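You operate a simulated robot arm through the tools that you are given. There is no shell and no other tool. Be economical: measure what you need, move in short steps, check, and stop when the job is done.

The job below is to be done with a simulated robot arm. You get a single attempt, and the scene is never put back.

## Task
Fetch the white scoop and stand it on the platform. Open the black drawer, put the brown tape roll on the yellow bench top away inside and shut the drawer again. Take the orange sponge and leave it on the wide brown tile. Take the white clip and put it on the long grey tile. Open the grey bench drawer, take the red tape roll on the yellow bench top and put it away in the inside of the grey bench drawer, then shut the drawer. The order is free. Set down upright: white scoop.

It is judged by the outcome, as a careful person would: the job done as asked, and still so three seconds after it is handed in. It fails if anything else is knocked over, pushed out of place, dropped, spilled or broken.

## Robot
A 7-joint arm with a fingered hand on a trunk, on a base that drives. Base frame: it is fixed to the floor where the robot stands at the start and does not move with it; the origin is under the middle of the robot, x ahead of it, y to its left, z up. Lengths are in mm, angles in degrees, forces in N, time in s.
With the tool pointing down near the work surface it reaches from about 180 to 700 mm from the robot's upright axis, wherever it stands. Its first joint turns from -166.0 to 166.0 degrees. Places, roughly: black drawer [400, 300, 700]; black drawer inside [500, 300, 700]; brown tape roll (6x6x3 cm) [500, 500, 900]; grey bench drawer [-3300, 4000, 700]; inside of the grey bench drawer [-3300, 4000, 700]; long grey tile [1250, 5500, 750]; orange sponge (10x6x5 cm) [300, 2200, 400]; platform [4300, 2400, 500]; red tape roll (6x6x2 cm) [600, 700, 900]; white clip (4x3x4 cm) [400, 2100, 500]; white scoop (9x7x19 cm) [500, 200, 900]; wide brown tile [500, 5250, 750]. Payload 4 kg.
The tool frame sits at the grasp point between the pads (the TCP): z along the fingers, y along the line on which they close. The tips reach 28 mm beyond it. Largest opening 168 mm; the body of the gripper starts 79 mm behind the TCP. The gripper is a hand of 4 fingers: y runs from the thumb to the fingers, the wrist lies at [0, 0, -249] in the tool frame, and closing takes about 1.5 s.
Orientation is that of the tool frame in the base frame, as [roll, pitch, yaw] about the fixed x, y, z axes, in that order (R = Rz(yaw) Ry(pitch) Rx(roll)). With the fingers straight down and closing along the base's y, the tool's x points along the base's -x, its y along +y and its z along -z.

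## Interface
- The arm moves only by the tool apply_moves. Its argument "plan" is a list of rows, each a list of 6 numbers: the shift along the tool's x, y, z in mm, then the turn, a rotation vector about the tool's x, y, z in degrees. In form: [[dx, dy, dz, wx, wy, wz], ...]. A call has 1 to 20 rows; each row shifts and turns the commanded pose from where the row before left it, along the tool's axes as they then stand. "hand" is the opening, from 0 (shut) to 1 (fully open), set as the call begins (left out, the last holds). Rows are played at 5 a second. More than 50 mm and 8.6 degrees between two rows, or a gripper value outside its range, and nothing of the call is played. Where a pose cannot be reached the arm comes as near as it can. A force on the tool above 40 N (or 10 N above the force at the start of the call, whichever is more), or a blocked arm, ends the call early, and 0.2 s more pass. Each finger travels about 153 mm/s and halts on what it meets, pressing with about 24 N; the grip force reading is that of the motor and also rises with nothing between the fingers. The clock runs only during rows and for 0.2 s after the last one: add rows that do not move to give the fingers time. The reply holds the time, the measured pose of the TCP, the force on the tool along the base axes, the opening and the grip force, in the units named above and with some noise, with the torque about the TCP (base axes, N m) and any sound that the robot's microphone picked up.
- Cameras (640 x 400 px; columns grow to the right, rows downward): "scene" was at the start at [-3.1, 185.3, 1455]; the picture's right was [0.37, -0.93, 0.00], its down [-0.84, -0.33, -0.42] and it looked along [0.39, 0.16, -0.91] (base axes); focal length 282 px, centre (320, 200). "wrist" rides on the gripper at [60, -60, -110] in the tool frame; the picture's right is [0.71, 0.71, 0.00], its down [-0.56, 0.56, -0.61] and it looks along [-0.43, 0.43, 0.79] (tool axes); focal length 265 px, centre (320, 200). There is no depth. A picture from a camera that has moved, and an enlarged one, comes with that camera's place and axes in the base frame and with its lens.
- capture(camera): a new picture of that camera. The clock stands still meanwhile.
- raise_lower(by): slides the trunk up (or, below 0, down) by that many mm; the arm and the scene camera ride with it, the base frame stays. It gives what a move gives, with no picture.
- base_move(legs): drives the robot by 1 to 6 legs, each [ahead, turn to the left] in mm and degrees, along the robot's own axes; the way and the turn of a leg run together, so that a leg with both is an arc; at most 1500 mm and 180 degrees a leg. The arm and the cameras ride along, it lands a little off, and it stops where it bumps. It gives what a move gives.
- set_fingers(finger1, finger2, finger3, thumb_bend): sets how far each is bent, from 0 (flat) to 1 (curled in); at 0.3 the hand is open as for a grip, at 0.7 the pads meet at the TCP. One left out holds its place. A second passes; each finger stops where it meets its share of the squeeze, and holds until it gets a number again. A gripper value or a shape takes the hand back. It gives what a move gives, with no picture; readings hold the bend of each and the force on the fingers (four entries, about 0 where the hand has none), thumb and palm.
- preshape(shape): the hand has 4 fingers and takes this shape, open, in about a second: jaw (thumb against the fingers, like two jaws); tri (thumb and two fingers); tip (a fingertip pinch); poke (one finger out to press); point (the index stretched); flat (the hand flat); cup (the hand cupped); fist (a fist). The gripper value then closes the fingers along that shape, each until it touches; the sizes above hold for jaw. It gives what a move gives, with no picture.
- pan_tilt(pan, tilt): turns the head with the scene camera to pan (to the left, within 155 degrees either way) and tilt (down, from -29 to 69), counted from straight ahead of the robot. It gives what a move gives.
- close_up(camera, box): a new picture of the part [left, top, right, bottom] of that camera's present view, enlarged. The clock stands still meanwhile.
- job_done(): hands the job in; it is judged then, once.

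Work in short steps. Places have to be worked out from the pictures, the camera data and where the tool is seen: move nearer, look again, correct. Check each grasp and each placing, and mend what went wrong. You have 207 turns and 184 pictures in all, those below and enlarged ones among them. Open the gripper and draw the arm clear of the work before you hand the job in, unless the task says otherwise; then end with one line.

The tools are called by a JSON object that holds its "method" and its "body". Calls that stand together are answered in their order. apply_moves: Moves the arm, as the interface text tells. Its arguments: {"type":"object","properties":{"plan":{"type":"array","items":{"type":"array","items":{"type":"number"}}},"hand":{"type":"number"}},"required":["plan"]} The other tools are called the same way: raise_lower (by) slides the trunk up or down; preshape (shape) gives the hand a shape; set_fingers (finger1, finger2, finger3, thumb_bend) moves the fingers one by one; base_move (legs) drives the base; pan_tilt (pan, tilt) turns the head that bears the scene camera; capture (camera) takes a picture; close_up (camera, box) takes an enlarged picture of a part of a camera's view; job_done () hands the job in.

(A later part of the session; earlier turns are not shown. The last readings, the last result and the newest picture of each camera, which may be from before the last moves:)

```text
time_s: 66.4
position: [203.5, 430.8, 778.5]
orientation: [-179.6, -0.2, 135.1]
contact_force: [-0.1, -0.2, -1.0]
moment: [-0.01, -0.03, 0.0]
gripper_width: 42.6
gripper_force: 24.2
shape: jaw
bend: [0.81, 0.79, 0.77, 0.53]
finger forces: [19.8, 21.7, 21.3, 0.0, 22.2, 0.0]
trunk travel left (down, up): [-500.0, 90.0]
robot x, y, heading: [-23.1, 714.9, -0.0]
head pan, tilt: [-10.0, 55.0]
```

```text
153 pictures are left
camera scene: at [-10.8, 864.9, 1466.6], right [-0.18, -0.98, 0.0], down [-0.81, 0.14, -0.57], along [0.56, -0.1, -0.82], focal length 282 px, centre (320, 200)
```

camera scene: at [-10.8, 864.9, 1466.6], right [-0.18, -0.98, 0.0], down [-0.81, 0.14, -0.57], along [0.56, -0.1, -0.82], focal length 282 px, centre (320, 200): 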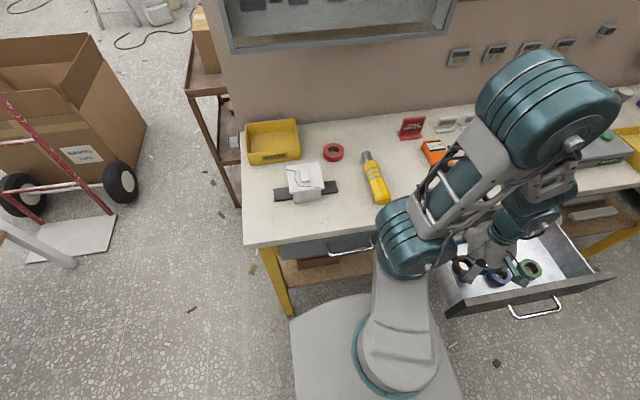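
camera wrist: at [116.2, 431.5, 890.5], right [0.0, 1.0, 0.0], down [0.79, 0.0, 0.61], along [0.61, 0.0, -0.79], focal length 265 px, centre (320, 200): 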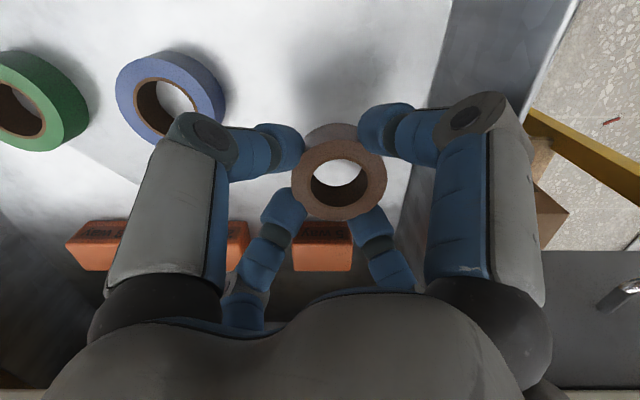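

It's close to the blue roll, so I'll shift 20 mm inward and 4 mm left, then descend with care.

{"method": "apply_moves", "body": {"plan": [[-11, 17, 0, 0, 0, 0], [0, 0, 20, 0, 0, 0], [0, 0, 12, 0, 0, 0], [0, 0, 8, 0, 0, 0], [0, 0, 5, 0, 0, 0], [0, 0, 5, 0, 0, 0], [0, 0, 4, 0, 0, 0], [0, 0, 4, 0, 0, 0], [0, 0, 4, 0, 0, 0], [0, 0, 4, 0, 0, 0]]}}

{"method": "capture", "body": {"camera": "wrist"}}

```text
time_s: 67.2
position: [222.7, 433.6, 747.8]
orientation: [-179.5, -0.2, 135.3]
contact_force: [-0.9, 6.4, 35.6]
moment: [0.43, 0.1, 0.01]
gripper_width: 43.7
gripper_force: 24.5
shape: jaw
bend: [0.81, 0.8, 0.77, 0.53]
finger forces: [24.2, 26.0, 24.3, 0.0, 25.5, 0.1]
trunk travel left (down, up): [-500.0, 90.0]
robot x, y, heading: [-22.6, 715.0, -0.0]
head pan, tilt: [-10.0, 55.0]
stopped in row 4: the force on the tool passed its limit at 51 N (the readings are from after the stop); the commanded pose is now the measured one
```

```text
152 pictures are left
camera wrist: at [137.2, 434.9, 859.5], right [0.0, 1.0, -0.01], down [0.79, 0.01, 0.61], along [0.61, 0.0, -0.79], focal length 265 px, centre (320, 200)
```

wrist: 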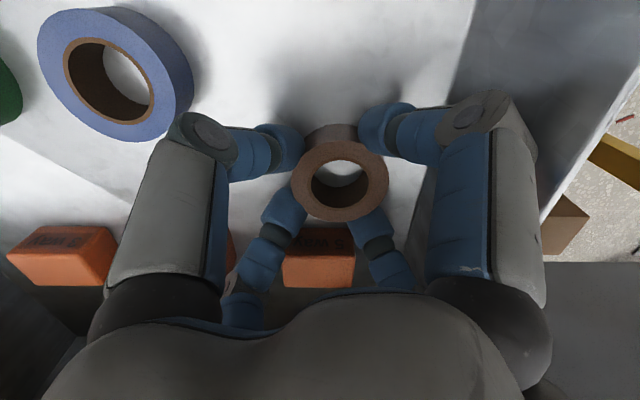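

Firm contact: the roll is on the drawer floor. I'll ease up 2 mm, open, and lift away.

{"method": "apply_moves", "body": {"plan": [[0, 0, -2, 0, 0, 0], [0, 0, 0, 0, 0, 0], [0, 0, 0, 0, 0, 0], [0, 0, 0, 0, 0, 0]], "hand": 0.5}}

{"method": "apply_moves", "body": {"plan": [[0, 0, -20, 0, 0, 0], [0, 0, -40, 0, 0, 0], [0, 0, -45, 0, 0, 0], [0, 0, -45, 0, 0, 0], [0, 0, -45, 0, 0, 0], [0, 0, -45, 0, 0, 0], [0, 0, -45, 0, 0, 0], [0, 0, -30, 0, 0, 0]]}}

{"method": "capture", "body": {"camera": "wrist"}}

```text
time_s: 68.2
position: [223.4, 433.5, 748.7]
orientation: [-179.5, -0.2, 135.2]
contact_force: [-0.2, 0.1, -0.3]
moment: [-0.02, 0.01, 0.0]
gripper_width: 83.7
gripper_force: 0.0
shape: jaw
bend: [0.34, 0.34, 0.34, 0.34]
finger forces: [0.1, 0.0, 0.0, 0.0, 0.0, 0.1]
trunk travel left (down, up): [-500.0, 90.0]
robot x, y, heading: [-22.4, 713.0, -0.4]
head pan, tilt: [-10.0, 55.0]
```

```text
time_s: 70.0
position: [226.9, 436.2, 1060.3]
orientation: [-179.5, -0.2, 135.3]
contact_force: [0.3, 0.0, 0.3]
moment: [-0.05, -0.01, -0.01]
gripper_width: 83.7
gripper_force: 0.1
shape: jaw
bend: [0.34, 0.34, 0.34, 0.34]
finger forces: [0.0, 0.0, 0.1, 0.1, 0.0, 0.0]
trunk travel left (down, up): [-500.0, 90.0]
robot x, y, heading: [-21.9, 716.8, -0.2]
head pan, tilt: [-10.0, 55.0]
```

```text
151 pictures are left
camera wrist: at [141.0, 436.8, 1172.5], right [0.0, 1.0, 0.0], down [0.79, 0.01, 0.61], along [0.61, 0.0, -0.79], focal length 265 px, centre (320, 200)
```

wrist: 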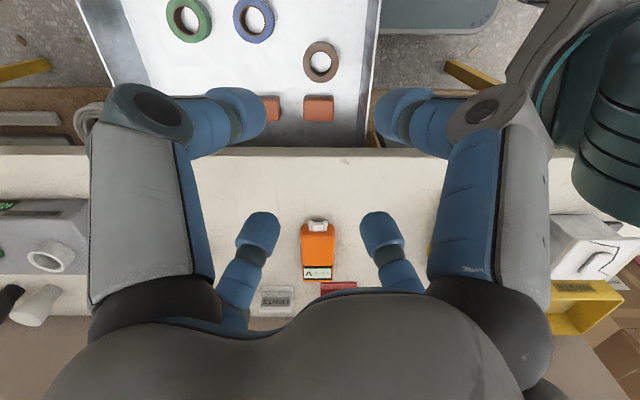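

The brown roll rests in the drawer. To shut it, I'll bring the closed hand, pointing down, in front of the handle.

{"method": "apply_moves", "body": {"plan": [[0, 0, 0, 0, 0, -7.5], [0, 0, 0, 0, 0, -7.5], [0, 0, 0, 0, 0, -7.5], [0, 0, 0, 0, 0, -7.5], [0, 0, 0, 0, 0, -7.5], [0, 0, 0, 0, 0, -7.5], [40, -18, 0, 0, 0, 0], [40, -18, 0, 0, 0, 0], [40, -18, 0, 0, 0, 0], [40, -18, 0, 0, 0, 0], [40, -18, 0, 0, 0, 0], [17, -13, 0, 0, 0, 0], [0, 0, 0, 0, 0, 0]], "hand": 0}}

{"method": "apply_moves", "body": {"plan": [[0, 0, 45, 0, 0, 0], [0, 0, 45, 0, 0, 0], [0, 0, 45, 0, 0, 0], [0, 0, 45, 0, 0, 0], [0, 0, 45, 0, 0, 0], [0, 0, 45, 0, 0, 0]]}}

{"method": "capture", "body": {"camera": "wrist"}}

{"method": "capture", "body": {"camera": "scene"}}

```text
time_s: 72.8
position: [13.8, 329.2, 1069.1]
orientation: [-179.8, -0.5, -179.8]
contact_force: [0.1, -0.3, -0.2]
moment: [-0.02, 0.0, 0.02]
gripper_width: 0.0
gripper_force: 23.8
shape: jaw
bend: [0.7, 0.7, 0.7, 0.7]
finger forces: [0.0, 0.0, 0.0, 0.1, 0.0, 0.1]
out of reach, approached as far as the arm can: row 6
trunk travel left (down, up): [-500.0, 90.0]
robot x, y, heading: [-21.8, 716.4, 0.2]
head pan, tilt: [-10.0, 55.0]
```

```text
time_s: 74.2
position: [7.5, 300.6, 801.3]
orientation: [-179.8, -0.4, -179.8]
contact_force: [0.8, -0.1, 0.0]
moment: [0.0, -0.03, 0.04]
gripper_width: 0.0
gripper_force: 23.7
shape: jaw
bend: [0.7, 0.7, 0.7, 0.7]
finger forces: [0.0, 0.1, 0.0, 0.0, 0.0, 0.0]
out of reach, approached as far as the arm can: row 4, 5, 6
trunk travel left (down, up): [-500.0, 90.0]
robot x, y, heading: [-22.7, 716.2, -0.4]
head pan, tilt: [-10.0, 55.0]
```

```text
150 pictures are left
camera wrist: at [-52.8, 242.2, 912.6], right [-0.71, 0.7, 0.0], down [0.56, 0.56, 0.61], along [0.43, 0.43, -0.79], focal length 265 px, centre (320, 200)
```

wrist: 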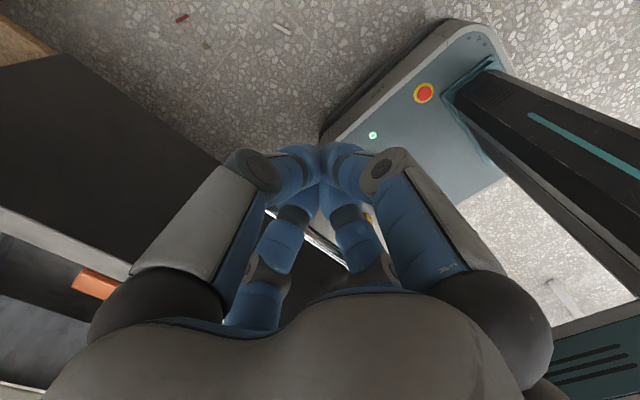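

```text
149 pictures are left
camera scene: at [-11.1, 865.1, 1466.6], right [-0.18, -0.98, 0.0], down [-0.81, 0.14, -0.57], along [0.56, -0.1, -0.82], focal length 282 px, centre (320, 200)
```

scene: 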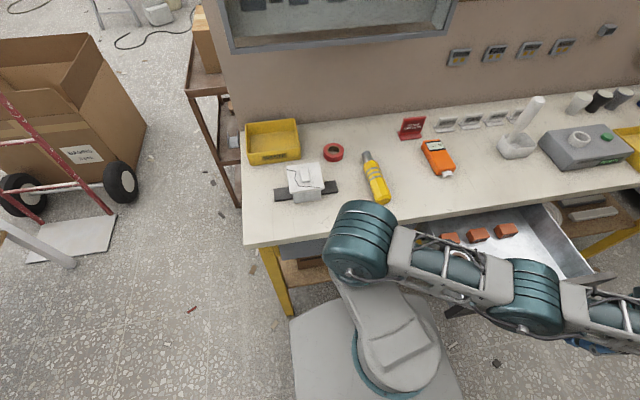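

The hand is in front of the handle, slightly high. I'll lower 15 mm and push forward in steps.

{"method": "apply_moves", "body": {"plan": [[0, 15, 10, 0, 0, 0], [-10, 10, 8, 0, 0, 0]]}}

{"method": "apply_moves", "body": {"plan": [[-25, 0, 0, 0, 0, 0], [-25, 0, 0, 0, 0, 0], [-25, 0, 0, 0, 0, 0], [-25, 0, 0, 0, 0, 0], [-25, 0, 0, 0, 0, 0], [-25, 0, 0, 0, 0, 0], [-25, 0, 0, 0, 0, 0]]}}

{"method": "capture", "body": {"camera": "scene"}}

```text
time_s: 74.8
position: [16.0, 301.0, 782.2]
orientation: [-179.9, -0.6, -179.8]
contact_force: [-0.4, -0.1, -0.2]
moment: [0.04, 0.0, 0.01]
gripper_width: 0.0
gripper_force: 23.6
shape: jaw
bend: [0.7, 0.7, 0.7, 0.7]
finger forces: [0.0, 0.1, 0.0, 0.1, 0.1, 0.0]
out of reach, approached as far as the arm can: row 1, 2
trunk travel left (down, up): [-500.0, 90.0]
robot x, y, heading: [-23.5, 714.7, -0.2]
head pan, tilt: [-10.0, 55.0]
```

```text
time_s: 76.5
position: [194.8, 302.3, 780.5]
orientation: [-179.7, -0.4, -179.7]
contact_force: [0.0, 0.2, -0.7]
moment: [0.0, -0.01, -0.01]
gripper_width: 0.0
gripper_force: 23.6
shape: jaw
bend: [0.7, 0.7, 0.7, 0.7]
finger forces: [0.1, 0.0, 0.0, 0.0, 0.0, 0.0]
trunk travel left (down, up): [-500.0, 90.0]
robot x, y, heading: [-20.9, 716.8, -0.1]
head pan, tilt: [-10.0, 55.0]
```

```text
148 pictures are left
camera scene: at [-10.8, 865.1, 1466.5], right [-0.18, -0.98, 0.0], down [-0.81, 0.14, -0.57], along [0.56, -0.1, -0.82], focal length 282 px, centre (320, 200)
```

scene: 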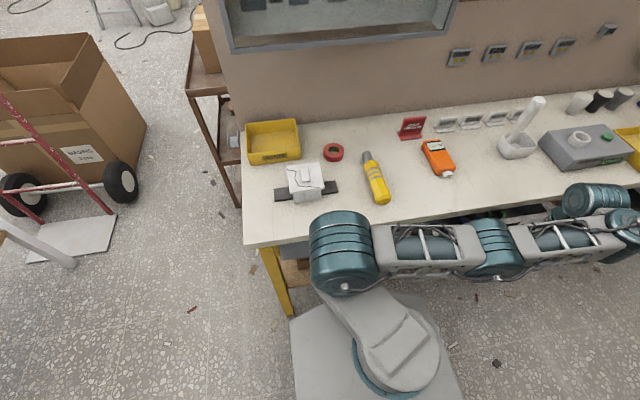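

The push met almost no force. I'll check with the wrist camera that the drawer is moving along.

{"method": "capture", "body": {"camera": "wrist"}}

```text
147 pictures are left
camera wrist: at [133.5, 243.1, 891.4], right [-0.71, 0.7, 0.0], down [0.56, 0.56, 0.61], along [0.43, 0.43, -0.79], focal length 265 px, centre (320, 200)
```

wrist: 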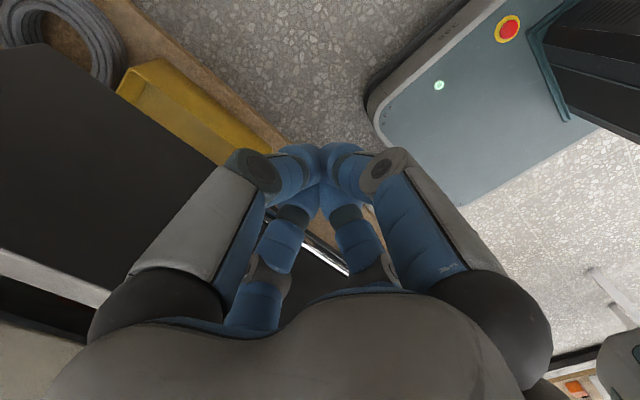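

The drawer follows. I'll keep pushing until it stops.

{"method": "apply_moves", "body": {"plan": [[-20, 0, 0, 0, 0, 0], [-20, 0, 0, 0, 0, 0], [-12, 0, 0, 0, 0, 0], [-10, 0, 0, 0, 0, 0], [-8, 0, 0, 0, 0, 0], [-6, 0, 0, 0, 0, 0], [-6, 0, 0, 0, 0, 0], [-6, 0, 0, 0, 0, 0], [-6, 0, 0, 0, 0, 0]]}}

{"method": "capture", "body": {"camera": "wrist"}}

```text
time_s: 77.8
position: [251.4, 300.7, 781.5]
orientation: [-179.9, -1.1, 179.4]
contact_force: [-9.6, -0.7, 0.4]
moment: [-0.07, -0.42, -0.02]
gripper_width: 0.0
gripper_force: 24.0
shape: jaw
bend: [0.7, 0.7, 0.7, 0.7]
finger forces: [0.0, 0.1, 10.2, 0.0, 0.0, 0.0]
trunk travel left (down, up): [-500.0, 90.0]
robot x, y, heading: [-25.7, 710.6, -0.3]
head pan, tilt: [-10.0, 55.0]
stopped in row 6: the force on the tool passed its limit at 46 N (the readings are from after the stop); the commanded pose is now the measured one
```

```text
146 pictures are left
camera wrist: at [191.6, 241.5, 892.7], right [-0.7, 0.71, 0.01], down [0.57, 0.55, 0.6], along [0.42, 0.43, -0.8], focal length 265 px, centre (320, 200)
```

wrist: 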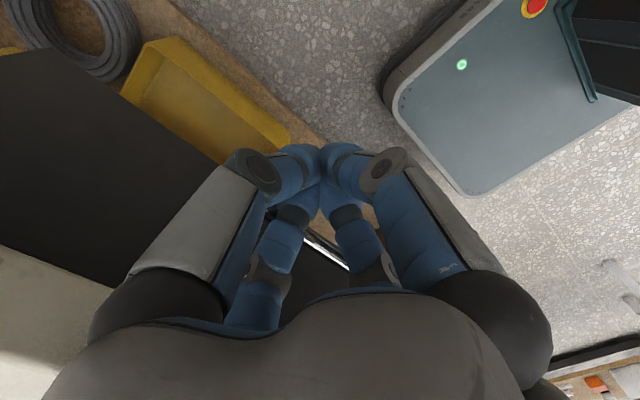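

It stopped firmly at x≈251, which should be shut. I'll back off, raise the hand and check.

{"method": "apply_moves", "body": {"plan": [[40, 0, 0, 0, 0, 0], [40, 0, 0, 0, 0, 0], [0, 0, -45, 0, 0, 0], [0, 0, -45, 0, 0, 0], [0, 0, -45, 0, 0, 0], [0, 0, -45, 0, 0, 0], [0, 0, -45, 0, 0, 0], [0, 0, -45, 0, 0, 0]]}}

{"method": "capture", "body": {"camera": "wrist"}}

{"method": "capture", "body": {"camera": "scene"}}

```text
time_s: 79.6
position: [176.5, 302.5, 1052.3]
orientation: [-180.0, -0.9, 179.5]
contact_force: [-0.2, 0.7, 0.0]
moment: [0.04, -0.02, -0.04]
gripper_width: 0.1
gripper_force: 24.4
shape: jaw
bend: [0.7, 0.7, 0.7, 0.7]
finger forces: [0.1, 0.0, 0.0, 0.0, 0.1, 0.0]
trunk travel left (down, up): [-500.0, 90.0]
robot x, y, heading: [-23.8, 717.7, -0.6]
head pan, tilt: [-10.0, 55.0]
```

```text
145 pictures are left
camera wrist: at [116.2, 243.4, 1163.6], right [-0.7, 0.71, 0.01], down [0.57, 0.55, 0.61], along [0.42, 0.43, -0.8], focal length 265 px, centre (320, 200)
```

wrist: 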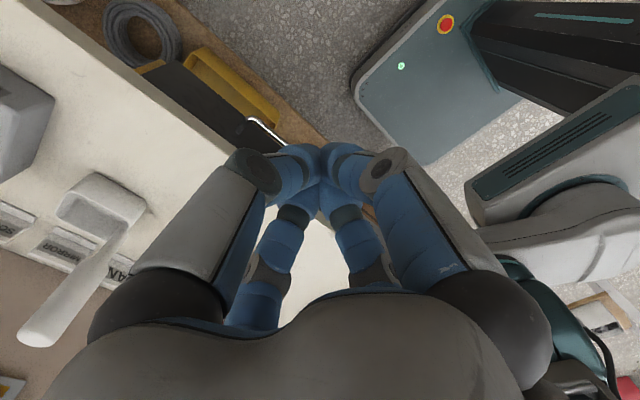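

```text
144 pictures are left
camera scene: at [-11.8, 864.7, 1466.5], right [-0.18, -0.98, 0.0], down [-0.81, 0.15, -0.57], along [0.56, -0.1, -0.82], focal length 282 px, centre (320, 200)
```

scene: 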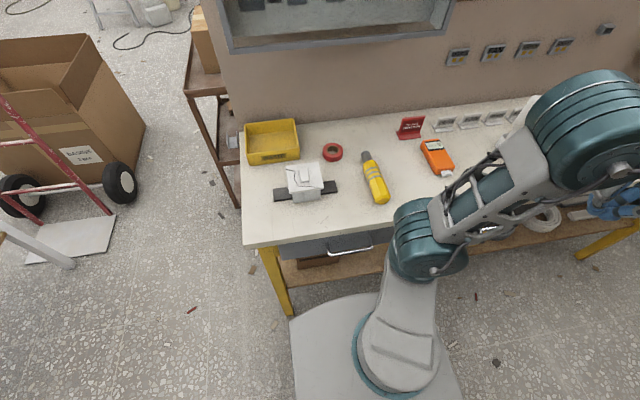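

The handle is back at x≈289: the drawer is shut. Next I'll fetch the red roll at about (558, 720).

{"method": "apply_moves", "body": {"plan": [[-32, 35, 0, 0, 0, 0], [-32, 35, 0, 0, 0, 0], [-32, 35, 0, 0, 0, 0], [-32, 35, 0, 0, 0, 0], [-32, 35, 0, 0, 0, 0], [-32, 35, 0, 0, 0, 0], [-32, 35, 0, 0, 0, 0], [-32, 35, 0, 0, 0, 0], [-32, 35, 0, 0, 0, 0], [-32, 35, 0, 0, 0, 0], [-32, 35, 0, 0, 0, 0], [-30, 33, 0, 0, 0, 0], [0, 0, 35, 0, 0, 0], [0, 0, 35, 0, 0, 0]], "hand": 0.5}}

{"method": "capture", "body": {"camera": "wrist"}}

```text
time_s: 82.2
position: [526.7, 685.7, 1051.9]
orientation: [-179.5, -1.4, 178.2]
contact_force: [-25.6, 3.0, -10.3]
moment: [-0.53, -2.69, 0.53]
gripper_width: 83.9
gripper_force: 0.0
shape: jaw
bend: [0.34, 0.34, 0.34, 0.34]
finger forces: [0.0, 0.0, 0.1, 0.0, 0.0, 28.3]
trunk travel left (down, up): [-500.0, 90.0]
robot x, y, heading: [-25.0, 716.4, -1.0]
head pan, tilt: [-10.0, 55.0]
stopped in row 12: the force on the tool passed its limit at 81 N (the readings are from after the stop); the commanded pose is now the measured one
```

```text
143 pictures are left
camera wrist: at [466.6, 629.6, 1164.7], right [-0.68, 0.73, 0.01], down [0.59, 0.54, 0.6], along [0.43, 0.41, -0.8], focal length 265 px, centre (320, 200)
```

wrist: 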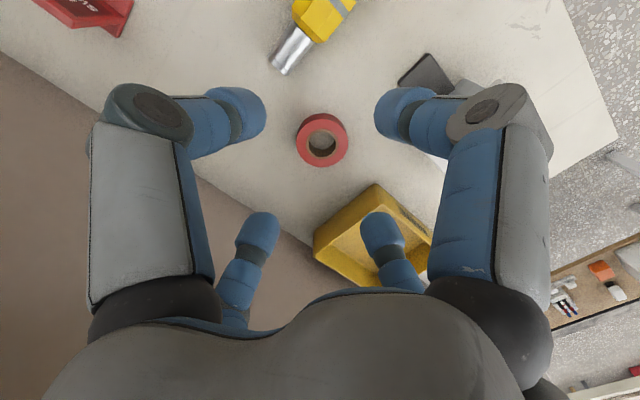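

The hand touched the wall cabinet overhanging the bench's back (palm 28 N); nothing seems moved. I'll back off, tilt the hand 18° so that the wrist stays out from under the cabinet, go lower and come in again.

{"method": "apply_moves", "body": {"plan": [[40, 17, 0, 0, 0, 0], [40, 17, 0, 0, 0, 0], [0, 0, 0, 0, -6, 0], [0, 0, 0, 0, -6, 0], [0, 0, 0, 0, -6, 0], [12.4, 0, 38, 0, 0, 0], [12.4, 0, 38, 0, 0, 0], [12.4, 0, 38, 0, 0, 0]]}}

{"method": "pan_tilt", "body": {"pan": 0, "tilt": 40}}

{"method": "capture", "body": {"camera": "scene"}}

{"method": "capture", "body": {"camera": "wrist"}}

```text
time_s: 84.0
position: [493.3, 728.6, 937.1]
orientation: [-179.5, 15.8, 178.4]
contact_force: [-0.6, 1.0, -0.3]
moment: [-0.02, -0.02, 0.01]
gripper_width: 84.0
gripper_force: 0.2
shape: jaw
bend: [0.34, 0.34, 0.34, 0.34]
finger forces: [0.0, 0.0, 0.1, 0.1, 0.1, 0.1]
out of reach, approached as far as the arm can: row 6, 7, 8
trunk travel left (down, up): [-500.0, 90.0]
robot x, y, heading: [-23.8, 717.6, -0.9]
head pan, tilt: [-10.0, 55.0]
```

```text
time_s: 84.7
position: [493.8, 729.0, 936.6]
orientation: [-179.5, 15.7, 178.6]
contact_force: [0.5, -0.5, 0.6]
moment: [0.01, 0.0, 0.03]
gripper_width: 83.7
gripper_force: 0.1
shape: jaw
bend: [0.34, 0.34, 0.34, 0.34]
finger forces: [0.0, 0.0, 0.1, 0.0, 0.1, 0.0]
trunk travel left (down, up): [-500.0, 90.0]
robot x, y, heading: [-21.7, 715.0, -0.7]
head pan, tilt: [0.0, 40.0]
```

```text
142 pictures are left
camera scene: at [2.7, 877.5, 1487.1], right [-0.01, -1.0, 0.0], down [-0.64, 0.01, -0.77], along [0.77, -0.01, -0.64], focal length 282 px, centre (320, 200)
```

scene: 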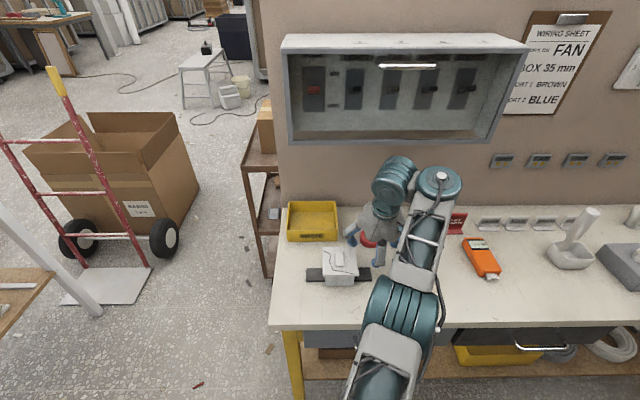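

```text
141 pictures are left
camera wrist: at [402.5, 672.7, 1026.8], right [-0.66, 0.73, -0.2], down [0.39, 0.55, 0.74], along [0.64, 0.41, -0.65], focal length 265 px, centre (320, 200)
```

wrist: 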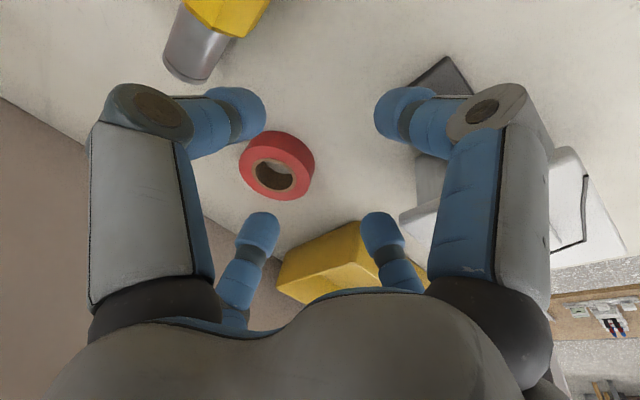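

The red roll is at about (552, 720). I'll go forward 58 mm, then down to just above the bench.

{"method": "apply_moves", "body": {"plan": [[-28, -4, 8, 0, 0, 0], [-28, -4, 8, 0, 0, 0], [4.5, 0, 15, 0, 0, 0]]}}

{"method": "capture", "body": {"camera": "wrist"}}

```text
time_s: 85.5
position: [551.5, 719.0, 921.9]
orientation: [-179.5, 15.9, 178.6]
contact_force: [-0.4, -0.7, -0.2]
moment: [0.02, 0.0, -0.04]
gripper_width: 84.2
gripper_force: 0.0
shape: jaw
bend: [0.34, 0.34, 0.34, 0.34]
finger forces: [0.0, 0.0, 0.1, 0.1, 0.0, 0.0]
trunk travel left (down, up): [-500.0, 90.0]
robot x, y, heading: [-27.3, 714.3, -0.8]
head pan, tilt: [0.0, 40.0]
```

```text
140 pictures are left
camera wrist: at [460.2, 662.6, 1012.4], right [-0.66, 0.72, -0.2], down [0.38, 0.55, 0.74], along [0.65, 0.41, -0.64], focal length 265 px, centre (320, 200)
```

wrist: 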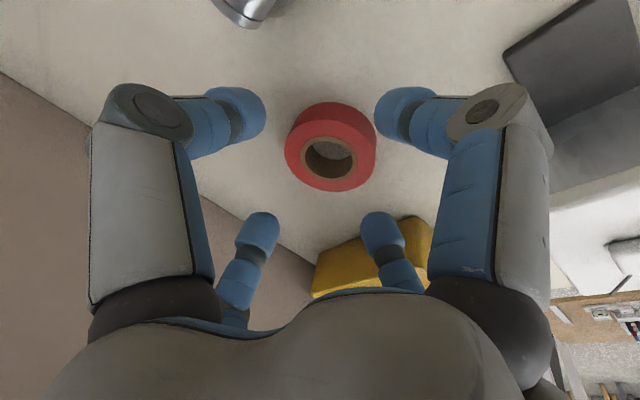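

Aligned. Descending vertically in small steps until a light contact.

{"method": "apply_moves", "body": {"plan": [[1.5, 0, 10, 0, 0, 0], [2.7, 0, 9.6, 0, 0, 0], [1.1, 0, 3.8, 0, 0, 0], [0.8, 0, 2.9, 0, 0, 0]]}}

{"method": "capture", "body": {"camera": "wrist"}}

```text
time_s: 86.5
position: [549.2, 718.1, 898.0]
orientation: [-179.3, 16.2, 178.6]
contact_force: [-13.1, 3.1, 36.1]
moment: [0.28, 2.02, -0.06]
gripper_width: 83.8
gripper_force: 0.0
shape: jaw
bend: [0.84, 0.34, 0.34, 0.34]
finger forces: [36.5, 0.0, 0.0, 0.1, 0.0, 0.0]
trunk travel left (down, up): [-500.0, 90.0]
robot x, y, heading: [-24.4, 710.8, -0.7]
head pan, tilt: [0.0, 40.0]
```

```text
139 pictures are left
camera wrist: at [458.1, 662.6, 988.0], right [-0.66, 0.72, -0.2], down [0.38, 0.56, 0.74], along [0.65, 0.41, -0.64], focal length 265 px, centre (320, 200)
```

wrist: 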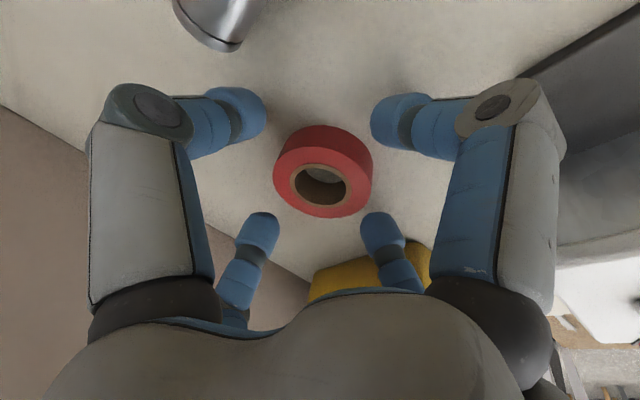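

Finger 1 (robot side) presses the bench. I'll ease up 3 mm and close.

{"method": "apply_moves", "body": {"plan": [[-3, 0, -3, 0, 0, 0], [0, 0, 0, 0, 0, 0], [0, 0, 0, 0, 0, 0], [0, 0, 0, 0, 0, 0], [0, 0, 0, 0, 0, 0], [0, 0, 0, 0, 0, 0], [0, 0, 0, 0, 0, 0], [0, 0, 0, 0, 0, 0]], "hand": 0}}

{"method": "capture", "body": {"camera": "wrist"}}

```text
time_s: 88.3
position: [554.1, 718.0, 898.1]
orientation: [-179.5, 15.8, 178.5]
contact_force: [-0.8, -1.3, 3.3]
moment: [0.0, -0.1, -0.05]
gripper_width: 52.1
gripper_force: 24.2
shape: jaw
bend: [0.82, 0.79, 0.77, 0.45]
finger forces: [12.5, 24.3, 26.5, 0.1, 24.9, 0.1]
trunk travel left (down, up): [-500.0, 90.0]
robot x, y, heading: [-20.5, 714.7, -0.8]
head pan, tilt: [0.0, 40.0]
```

```text
138 pictures are left
camera wrist: at [463.0, 662.3, 987.9], right [-0.66, 0.72, -0.2], down [0.39, 0.55, 0.74], along [0.65, 0.41, -0.64], focal length 265 px, centre (320, 200)
```

wrist: 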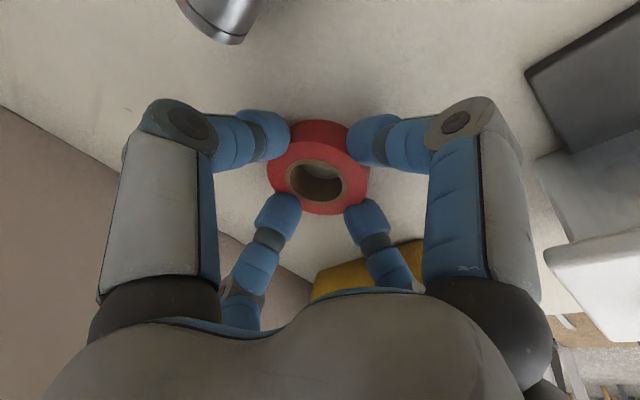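

The roll is held by all digits. I'll lift slightly, draw back from under the cabinet, level the hand and raise it.

{"method": "apply_moves", "body": {"plan": [[-8, 0, -29, 0, 0, 0], [38, 0, -11, 0, 0, 0], [38, 0, -11, 0, 0, 0], [0, 0, 0, 0, 5.5, 0], [0, 0, 0, 0, 5.5, 0], [0, 0, 0, 0, 5, 0], [0, 0, -40, 0, 0, 0], [0, 0, -40, 0, 0, 0], [0, 0, -40, 0, 0, 0], [40, 0, 0, 0, 0, 0], [40, 0, 0, 0, 0, 0], [40, 0, 0, 0, 0, 0], [20, 40, 0, 0, 0, 0], [0, 45, 0, 0, 0, 0]]}}

{"method": "capture", "body": {"camera": "scene"}}

{"method": "pan_tilt", "body": {"pan": 110, "tilt": 20}}

{"method": "capture", "body": {"camera": "scene"}}

```text
time_s: 91.3
position: [354.9, 812.6, 1053.8]
orientation: [-179.5, -0.2, 178.3]
contact_force: [-0.4, 0.2, -0.7]
moment: [0.01, 0.05, 0.01]
gripper_width: 51.4
gripper_force: 23.8
shape: jaw
bend: [0.83, 0.79, 0.77, 0.45]
finger forces: [12.9, 24.4, 23.6, 0.0, 23.6, 0.0]
out of reach, approached as far as the arm can: row 3
trunk travel left (down, up): [-500.0, 90.0]
robot x, y, heading: [-26.2, 716.2, -0.8]
head pan, tilt: [0.0, 40.0]
```

```text
137 pictures are left
camera scene: at [2.7, 878.1, 1487.1], right [-0.01, -1.0, 0.0], down [-0.64, 0.01, -0.77], along [0.77, -0.01, -0.64], focal length 282 px, centre (320, 200)
```

scene: 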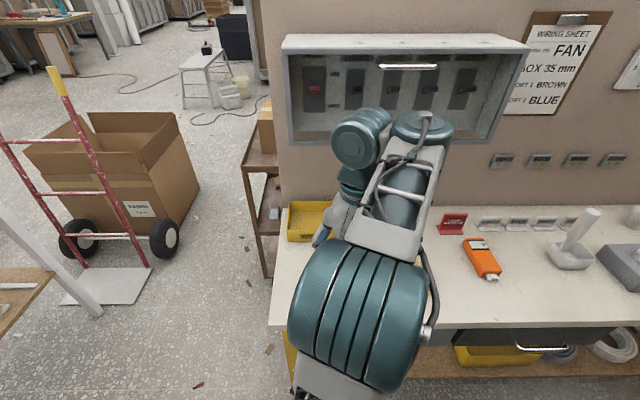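

```text
time_s: 93.2
position: [356.1, 811.9, 1054.2]
orientation: [-179.6, -0.1, 178.3]
contact_force: [0.1, -0.5, 0.0]
moment: [0.0, -0.02, 0.02]
gripper_width: 51.6
gripper_force: 24.0
shape: jaw
bend: [0.83, 0.79, 0.77, 0.45]
finger forces: [12.8, 24.4, 23.6, 0.1, 23.5, 0.1]
trunk travel left (down, up): [-500.0, 90.0]
robot x, y, heading: [-25.1, 714.7, -0.8]
head pan, tilt: [110.0, 20.0]
```

```text
136 pictures are left
camera scene: at [-112.9, 966.6, 1518.6], right [0.94, 0.33, 0.0], down [0.11, -0.32, -0.94], along [-0.31, 0.89, -0.34], focal length 282 px, centre (320, 200)
```

scene: 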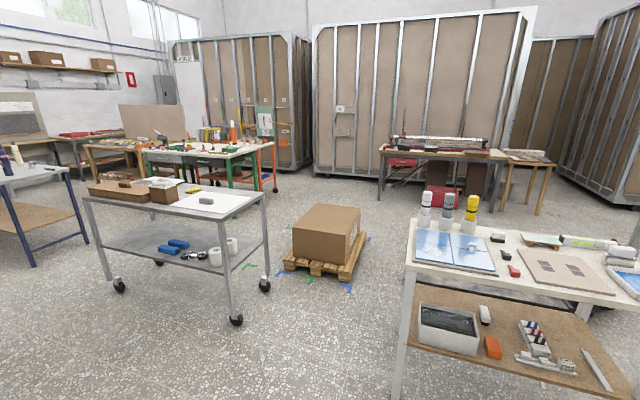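

The roll is held. The ways between the trolley and the pallet are too narrow for the base, so I'll go round to the east. First I'll tuck the arm, then back out and drive to about (700, 1550).

{"method": "apply_moves", "body": {"plan": [[40, 0, -30, 0, 0, 0], [40, 0, -10, 0, 0, 0], [15, 0, 0, 0, 0, 0]]}}

{"method": "base_move", "body": {"legs": [[-350, 0], [0, 72.6], [879, 0], [0, -71.8], [800, 0]]}}

{"method": "pan_tilt", "body": {"pan": 20, "tilt": 25}}

{"method": "capture", "body": {"camera": "scene"}}

```text
time_s: 94.0
position: [263.5, 814.9, 1089.2]
orientation: [-180.0, -1.5, 178.7]
contact_force: [0.0, 0.0, -0.2]
moment: [-0.01, -0.02, 0.02]
gripper_width: 51.2
gripper_force: 23.7
shape: jaw
bend: [0.83, 0.79, 0.77, 0.45]
finger forces: [12.5, 24.4, 23.5, 0.1, 23.6, 0.1]
out of reach, approached as far as the arm can: row 1
trunk travel left (down, up): [-500.0, 90.0]
robot x, y, heading: [-24.7, 713.2, -0.9]
head pan, tilt: [110.0, 20.0]
```

```text
time_s: 110.6
position: [979.8, 1659.7, 1093.5]
orientation: [-179.6, -0.3, 175.3]
contact_force: [0.2, 0.3, -0.3]
moment: [-0.04, 0.04, -0.03]
gripper_width: 51.0
gripper_force: 23.9
shape: jaw
bend: [0.83, 0.79, 0.77, 0.45]
finger forces: [12.1, 24.7, 23.5, 0.0, 23.3, 0.0]
trunk travel left (down, up): [-500.0, 90.0]
robot x, y, heading: [696.6, 1568.8, 0.7]
head pan, tilt: [110.0, 20.0]
```

```text
time_s: 112.3
position: [979.9, 1658.7, 1095.2]
orientation: [-179.6, -0.3, 174.8]
contact_force: [0.6, 0.4, -0.1]
moment: [0.04, -0.03, 0.05]
gripper_width: 51.0
gripper_force: 23.8
shape: jaw
bend: [0.83, 0.79, 0.77, 0.45]
finger forces: [12.1, 24.7, 23.4, 0.1, 23.4, 0.0]
trunk travel left (down, up): [-500.0, 90.0]
robot x, y, heading: [694.7, 1569.2, 1.0]
head pan, tilt: [20.0, 25.0]
```

```text
135 pictures are left
camera scene: at [721.0, 1763.8, 1510.5], right [0.36, -0.93, 0.0], down [-0.39, -0.15, -0.91], along [0.85, 0.32, -0.42], focal length 282 px, centre (320, 200)
```

scene: 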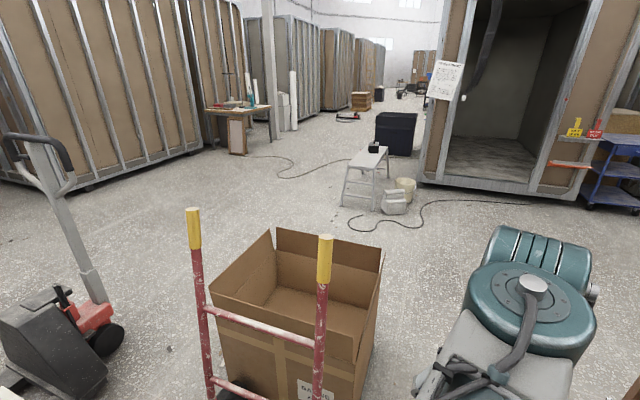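

The way east past the dolly is clear at y≈1560, and the white stool (the platform) is visible beyond. I'll drive east to x≈2450, then north to y≈4450.

{"method": "base_move", "body": {"legs": [[0, -2], [1500, 0], [250, 0], [0, 91], [1500, 0], [1400, 0]]}}

{"method": "pan_tilt", "body": {"pan": 70, "tilt": 20}}

{"method": "capture", "body": {"camera": "scene"}}

```text
time_s: 138.8
position: [2580.4, 4663.3, 1094.3]
orientation: [-179.6, -0.2, -99.5]
contact_force: [0.1, 0.6, -0.9]
moment: [-0.02, 0.0, -0.03]
gripper_width: 50.7
gripper_force: 23.7
shape: jaw
bend: [0.83, 0.79, 0.77, 0.45]
finger forces: [12.0, 24.5, 23.4, 0.0, 23.3, 0.1]
trunk travel left (down, up): [-500.0, 90.0]
robot x, y, heading: [2647.4, 4376.6, 86.5]
head pan, tilt: [20.0, 25.0]
```

```text
time_s: 140.0
position: [2581.3, 4664.1, 1093.9]
orientation: [-179.7, -0.3, -99.6]
contact_force: [0.7, -0.5, -0.4]
moment: [0.01, 0.04, 0.01]
gripper_width: 51.1
gripper_force: 24.1
shape: jaw
bend: [0.83, 0.79, 0.77, 0.45]
finger forces: [11.9, 24.4, 23.4, 0.1, 23.2, 0.0]
trunk travel left (down, up): [-500.0, 90.0]
robot x, y, heading: [2646.2, 4372.5, 86.7]
head pan, tilt: [70.0, 20.0]
```

```text
134 pictures are left
camera scene: at [2396.9, 4362.6, 1518.6], right [0.4, 0.92, 0.0], down [0.31, -0.14, -0.94], along [-0.86, 0.38, -0.34], focal length 282 px, centre (320, 200)
```

scene: 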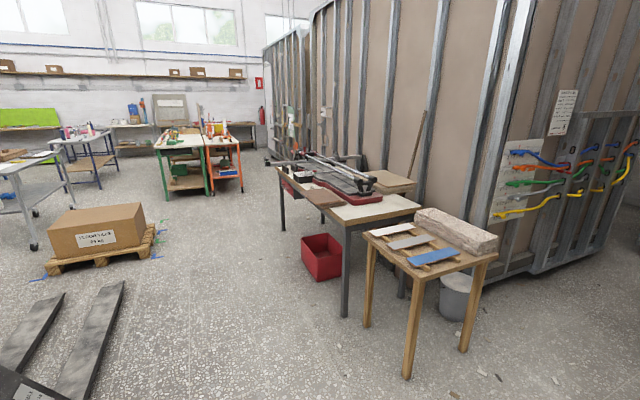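

The tile tables (long grey tile on the small wooden one) and the green-legged bench with the grey drawer are visible. I'll turn west and drive along y≈4450.

{"method": "base_move", "body": {"legs": [[0, 92.3], [1500, 0], [1000, 0]]}}

```text
time_s: 155.9
position: [-94.9, 4353.4, 1093.1]
orientation: [-179.5, -0.2, -7.5]
contact_force: [-0.4, 0.1, -0.4]
moment: [0.0, 0.0, 0.01]
gripper_width: 51.0
gripper_force: 24.0
shape: jaw
bend: [0.83, 0.79, 0.77, 0.45]
finger forces: [11.7, 24.6, 23.4, 0.0, 23.2, 0.1]
trunk travel left (down, up): [-500.0, 90.0]
robot x, y, heading: [191.5, 4430.7, 178.6]
head pan, tilt: [70.0, 20.0]
```

On track. Continuing to (-1850, 4480), then southwest and west to in front of the green bench.

{"method": "base_move", "body": {"legs": [[1500, 0], [540, 0], [0, 73.4], [1293, 0], [0, -72]]}}

{"method": "pan_tilt", "body": {"pan": -50, "tilt": 25}}

{"method": "capture", "body": {"camera": "scene"}}

{"method": "pan_tilt", "body": {"pan": 20, "tilt": 25}}

{"method": "capture", "body": {"camera": "scene"}}

```text
time_s: 172.4
position: [-2057.0, 3695.1, 1090.9]
orientation: [-179.9, -0.6, 59.3]
contact_force: [2.4, -1.2, -0.4]
moment: [0.1, 0.23, 0.0]
gripper_width: 50.8
gripper_force: 23.7
shape: jaw
bend: [0.83, 0.79, 0.77, 0.45]
finger forces: [11.6, 24.6, 23.3, 0.0, 23.5, 0.1]
trunk travel left (down, up): [-500.0, 90.0]
robot x, y, heading: [-1973.4, 3971.1, -120.0]
head pan, tilt: [70.0, 20.0]
stopped in leg 4: the robot was blocked; the commanded pose is now the measured one
```

```text
time_s: 174.4
position: [-2059.2, 3694.9, 1092.0]
orientation: [180.0, -0.7, 59.4]
contact_force: [-0.9, -0.9, -0.7]
moment: [-0.01, 0.04, -0.01]
gripper_width: 50.6
gripper_force: 23.9
shape: jaw
bend: [0.83, 0.79, 0.77, 0.45]
finger forces: [11.6, 24.7, 23.2, 0.0, 23.3, 0.0]
trunk travel left (down, up): [-500.0, 90.0]
robot x, y, heading: [-1978.4, 3969.1, -120.2]
head pan, tilt: [-50.0, 25.0]
```

```text
133 pictures are left
camera scene: at [-1896.1, 3924.9, 1510.5], right [-0.17, 0.99, 0.0], down [0.42, 0.07, -0.91], along [-0.89, -0.15, -0.42], focal length 282 px, centre (320, 200)
```

scene: 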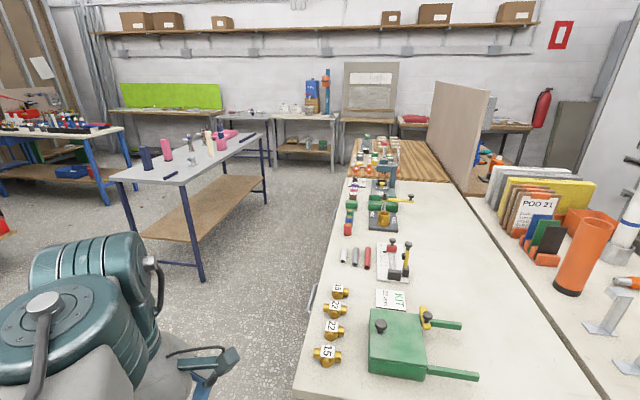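

```text
time_s: 175.8
position: [-2058.7, 3695.7, 1092.8]
orientation: [179.9, -0.8, 59.3]
contact_force: [0.3, 0.3, 0.4]
moment: [0.02, 0.04, 0.02]
gripper_width: 50.9
gripper_force: 23.9
shape: jaw
bend: [0.83, 0.79, 0.77, 0.45]
finger forces: [11.5, 24.6, 23.2, 0.0, 23.3, 0.0]
trunk travel left (down, up): [-500.0, 90.0]
robot x, y, heading: [-1973.6, 3970.2, -120.1]
head pan, tilt: [20.0, 25.0]
```

```text
132 pictures are left
camera scene: at [-1821.7, 3850.0, 1510.5], right [-0.98, 0.18, 0.0], down [0.07, 0.42, -0.91], along [-0.16, -0.89, -0.42], focal length 282 px, centre (320, 200)
```

scene: 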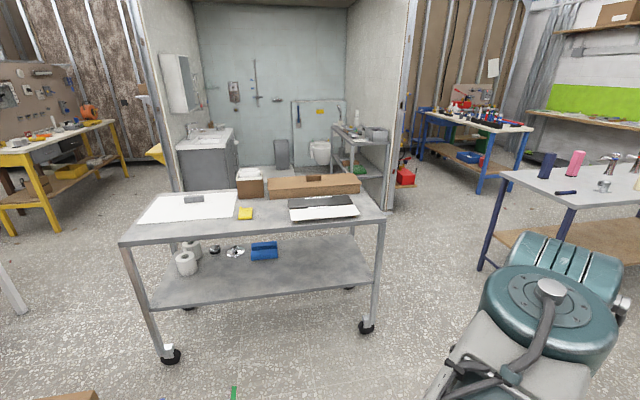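

The robot bumped the bench's corner because the turn overshot. I'll back off and go straight south at x≈-1850 to y≈3250, then west.

{"method": "base_move", "body": {"legs": [[-250, 0], [0, 30], [930, 0]]}}

{"method": "capture", "body": {"camera": "scene"}}

```text
time_s: 183.6
position: [-1813.8, 2954.3, 1092.6]
orientation: [179.8, -0.7, 87.9]
contact_force: [-0.5, 0.0, -1.3]
moment: [0.0, -0.01, 0.0]
gripper_width: 50.8
gripper_force: 24.0
shape: jaw
bend: [0.83, 0.79, 0.77, 0.45]
finger forces: [11.5, 24.7, 23.2, 0.0, 23.1, 0.0]
trunk travel left (down, up): [-500.0, 90.0]
robot x, y, heading: [-1869.2, 3236.1, -91.3]
head pan, tilt: [20.0, 25.0]
```

```text
131 pictures are left
camera scene: at [-1678.1, 3203.1, 1510.5], right [-0.95, -0.32, 0.0], down [-0.13, 0.4, -0.91], along [0.29, -0.86, -0.42], focal length 282 px, centre (320, 200)
```

scene: 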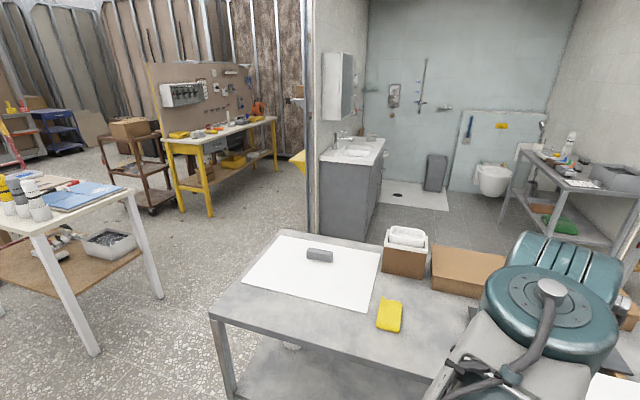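

Clear. Turning west and driving to x≈-3290, then facing the bench.

{"method": "base_move", "body": {"legs": [[0, -88.7], [1420, 0]]}}

{"method": "pan_tilt", "body": {"pan": -80, "tilt": 45}}

{"method": "capture", "body": {"camera": "scene"}}

```text
time_s: 194.4
position: [-3560.7, 3234.8, 1092.5]
orientation: [180.0, -0.7, -4.0]
contact_force: [0.4, -0.4, -0.6]
moment: [0.01, 0.03, 0.02]
gripper_width: 50.5
gripper_force: 23.9
shape: jaw
bend: [0.83, 0.79, 0.77, 0.46]
finger forces: [11.2, 24.8, 23.2, 0.1, 22.7, 0.1]
trunk travel left (down, up): [-500.0, 90.0]
robot x, y, heading: [-3278.7, 3285.9, 176.8]
head pan, tilt: [20.0, 25.0]
```

```text
time_s: 196.2
position: [-3561.0, 3237.3, 1092.4]
orientation: [179.8, -0.8, -4.0]
contact_force: [-0.6, -0.3, -0.9]
moment: [0.01, 0.02, 0.0]
gripper_width: 50.8
gripper_force: 24.2
shape: jaw
bend: [0.83, 0.79, 0.77, 0.46]
finger forces: [11.1, 24.9, 23.2, 0.0, 22.8, 0.1]
trunk travel left (down, up): [-500.0, 90.0]
robot x, y, heading: [-3276.3, 3282.1, 176.5]
head pan, tilt: [-80.0, 45.0]
```

```text
130 pictures are left
camera scene: at [-3236.3, 3200.2, 1480.0], right [0.99, 0.11, 0.0], down [0.08, -0.7, -0.71], along [-0.08, 0.7, -0.71], focal length 282 px, centre (320, 200)
```

scene: 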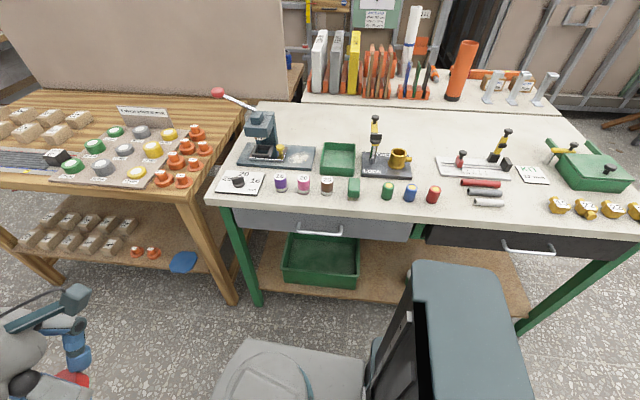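

The grey drawer's handle is at about (-3299, 3757). I'll park the red roll on a free spot of this bench's front right, (-2690, 3868), while opening the drawer. Moving the base to (-2967, ~3345) facing the bench.

{"method": "base_move", "body": {"legs": [[-310, 0], [0, -86.5]]}}

{"method": "pan_tilt", "body": {"pan": -5, "tilt": 45}}

{"method": "capture", "body": {"camera": "scene"}}

```text
time_s: 201.9
position: [-3033.7, 3546.7, 1093.2]
orientation: [179.8, -0.6, -90.4]
contact_force: [-0.3, 1.2, -0.3]
moment: [0.0, 0.01, 0.05]
gripper_width: 50.7
gripper_force: 23.5
shape: jaw
bend: [0.83, 0.79, 0.77, 0.46]
finger forces: [11.0, 24.9, 23.3, 0.1, 22.7, 0.0]
trunk travel left (down, up): [-500.0, 90.0]
robot x, y, heading: [-2970.6, 3269.3, 90.0]
head pan, tilt: [-80.0, 45.0]
```

```text
time_s: 203.4
position: [-3035.3, 3546.7, 1091.7]
orientation: [179.9, -0.7, -90.4]
contact_force: [0.0, -0.8, -0.4]
moment: [-0.01, 0.01, 0.01]
gripper_width: 50.4
gripper_force: 23.7
shape: jaw
bend: [0.83, 0.79, 0.77, 0.46]
finger forces: [10.9, 24.9, 23.3, 0.1, 22.7, 0.0]
trunk travel left (down, up): [-500.0, 90.0]
robot x, y, heading: [-2970.8, 3265.2, 90.4]
head pan, tilt: [-5.0, 45.0]
```

```text
129 pictures are left
camera scene: at [-3123.2, 3288.2, 1479.9], right [1.0, -0.09, 0.0], down [-0.06, -0.7, -0.71], along [0.06, 0.7, -0.71], focal length 282 px, centre (320, 200)
```

scene: 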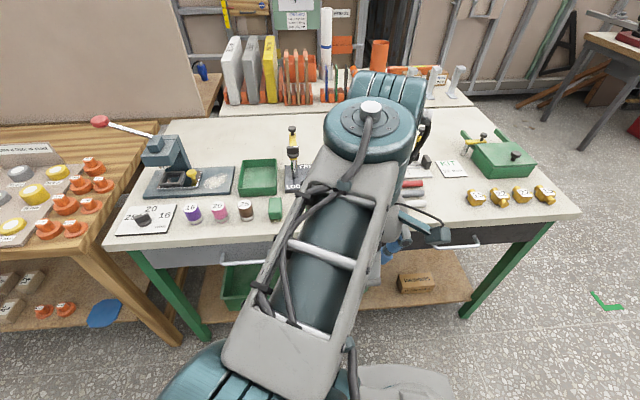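

The free spot lies at about (-2683, 3855). I'll move up 80 mm and bring the roll above it.

{"method": "base_move", "body": {"legs": [[80, 0]]}}

{"method": "apply_moves", "body": {"plan": [[-24, -35, 0, 0, 0, 0], [-24, -35, 0, 0, 0, 0], [-24, -35, 0, 0, 0, 0], [-24, -35, 0, 0, 0, 0], [-24, -35, 0, 0, 0, 0], [-24, -35, 0, 0, 0, 0], [-24, -35, 0, 0, 0, 0], [-24, -35, 0, 0, 0, 0], [-24, -35, 0, 0, 0, 0], [-14, -35, 0, 0, 0, 0], [0, 0, 40, 0, 0, 0], [0, 0, 40, 0, 0, 0]]}}

{"method": "capture", "body": {"camera": "wrist"}}

{"method": "capture", "body": {"camera": "scene"}}

```text
time_s: 204.5
position: [-3036.8, 3628.1, 1092.9]
orientation: [179.9, -0.8, -90.2]
contact_force: [0.6, -0.2, 0.0]
moment: [0.0, 0.01, 0.0]
gripper_width: 50.5
gripper_force: 23.9
shape: jaw
bend: [0.83, 0.79, 0.77, 0.46]
finger forces: [11.0, 24.9, 23.4, 0.0, 22.7, 0.0]
trunk travel left (down, up): [-500.0, 90.0]
robot x, y, heading: [-2968.0, 3349.2, 90.4]
head pan, tilt: [-5.0, 45.0]
```

```text
time_s: 207.1
position: [-2677.2, 3851.3, 1010.1]
orientation: [179.8, -0.4, -90.6]
contact_force: [2.8, -1.8, 0.2]
moment: [0.16, 0.2, 0.0]
gripper_width: 50.5
gripper_force: 24.6
shape: jaw
bend: [0.83, 0.79, 0.77, 0.46]
finger forces: [10.8, 24.7, 23.0, 0.0, 22.9, 0.0]
trunk travel left (down, up): [-500.0, 90.0]
robot x, y, heading: [-2964.6, 3344.5, 90.2]
head pan, tilt: [-5.0, 45.0]
```

```text
128 pictures are left
camera wrist: at [-2617.7, 3791.5, 1119.9], right [-0.71, -0.7, 0.01], down [-0.55, 0.57, 0.61], along [-0.43, 0.43, -0.79], focal length 265 px, centre (320, 200)
```

wrist: 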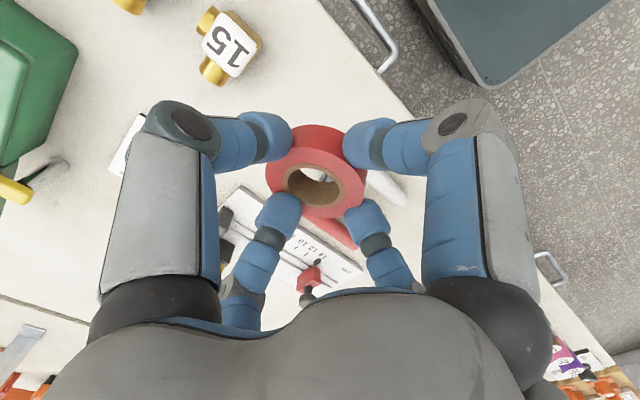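

```text
127 pictures are left
camera scene: at [-3118.2, 3363.0, 1480.7], right [1.0, -0.08, 0.0], down [-0.06, -0.7, -0.71], along [0.06, 0.71, -0.7], focal length 282 px, centre (320, 200)
```

scene: 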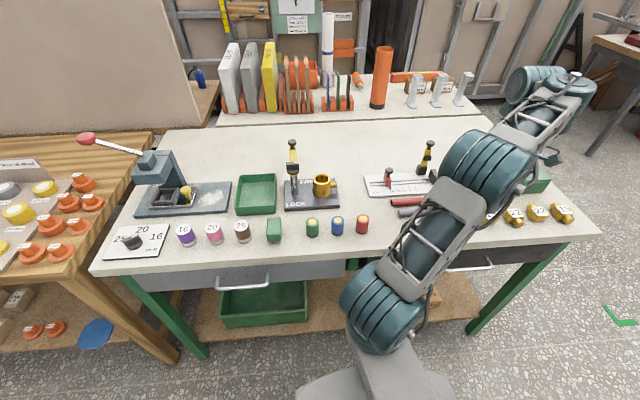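

The landing spot is free between the "15" fitting and the grey rod. I'll shift 13 mm left, restore the 16° tilt at which the roll was gripped so that it lands flat, and descend to contact.

{"method": "apply_moves", "body": {"plan": [[0, 13, 0, 0, -5.3, 0], [0, 0, 0, 0, -5.3, 0], [0, 0, 0, 0, -5.3, 0], [9.5, 0, 33.7, 0, 0, 0], [9.5, 0, 33.7, 0, 0, 0], [6.5, 0, 23, 0, 0, 0], [1.6, 0, 5.8, 0, 0, 0], [1.1, 0, 3.8, 0, 0, 0], [1.1, 0, 3.8, 0, 0, 0], [1.1, 0, 3.8, 0, 0, 0], [1.1, 0, 3.8, 0, 0, 0]]}}

{"method": "capture", "body": {"camera": "wrist"}}

```text
time_s: 209.5
position: [-2697.4, 3853.0, 892.5]
orientation: [179.8, 15.2, -90.3]
contact_force: [-0.1, 0.8, -1.0]
moment: [0.0, -0.01, 0.0]
gripper_width: 50.4
gripper_force: 24.2
shape: jaw
bend: [0.83, 0.79, 0.77, 0.46]
finger forces: [11.0, 24.4, 22.5, 0.1, 23.1, 0.0]
trunk travel left (down, up): [-500.0, 90.0]
robot x, y, heading: [-2967.6, 3349.0, 90.1]
head pan, tilt: [-5.0, 45.0]
```

```text
126 pictures are left
camera wrist: at [-2639.1, 3766.8, 983.8], right [-0.71, -0.68, -0.19], down [-0.56, 0.38, 0.74], along [-0.43, 0.63, -0.65], focal length 265 px, centre (320, 200)
```

wrist: 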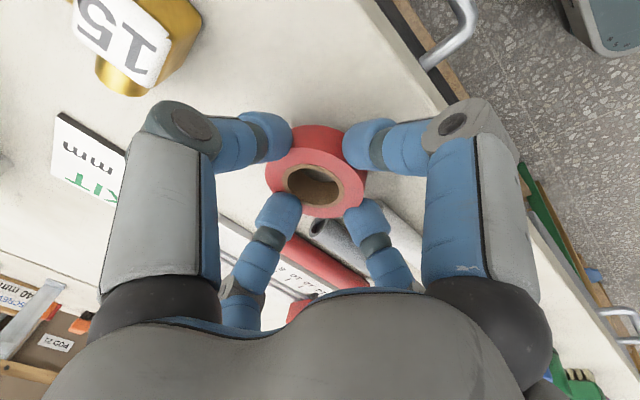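

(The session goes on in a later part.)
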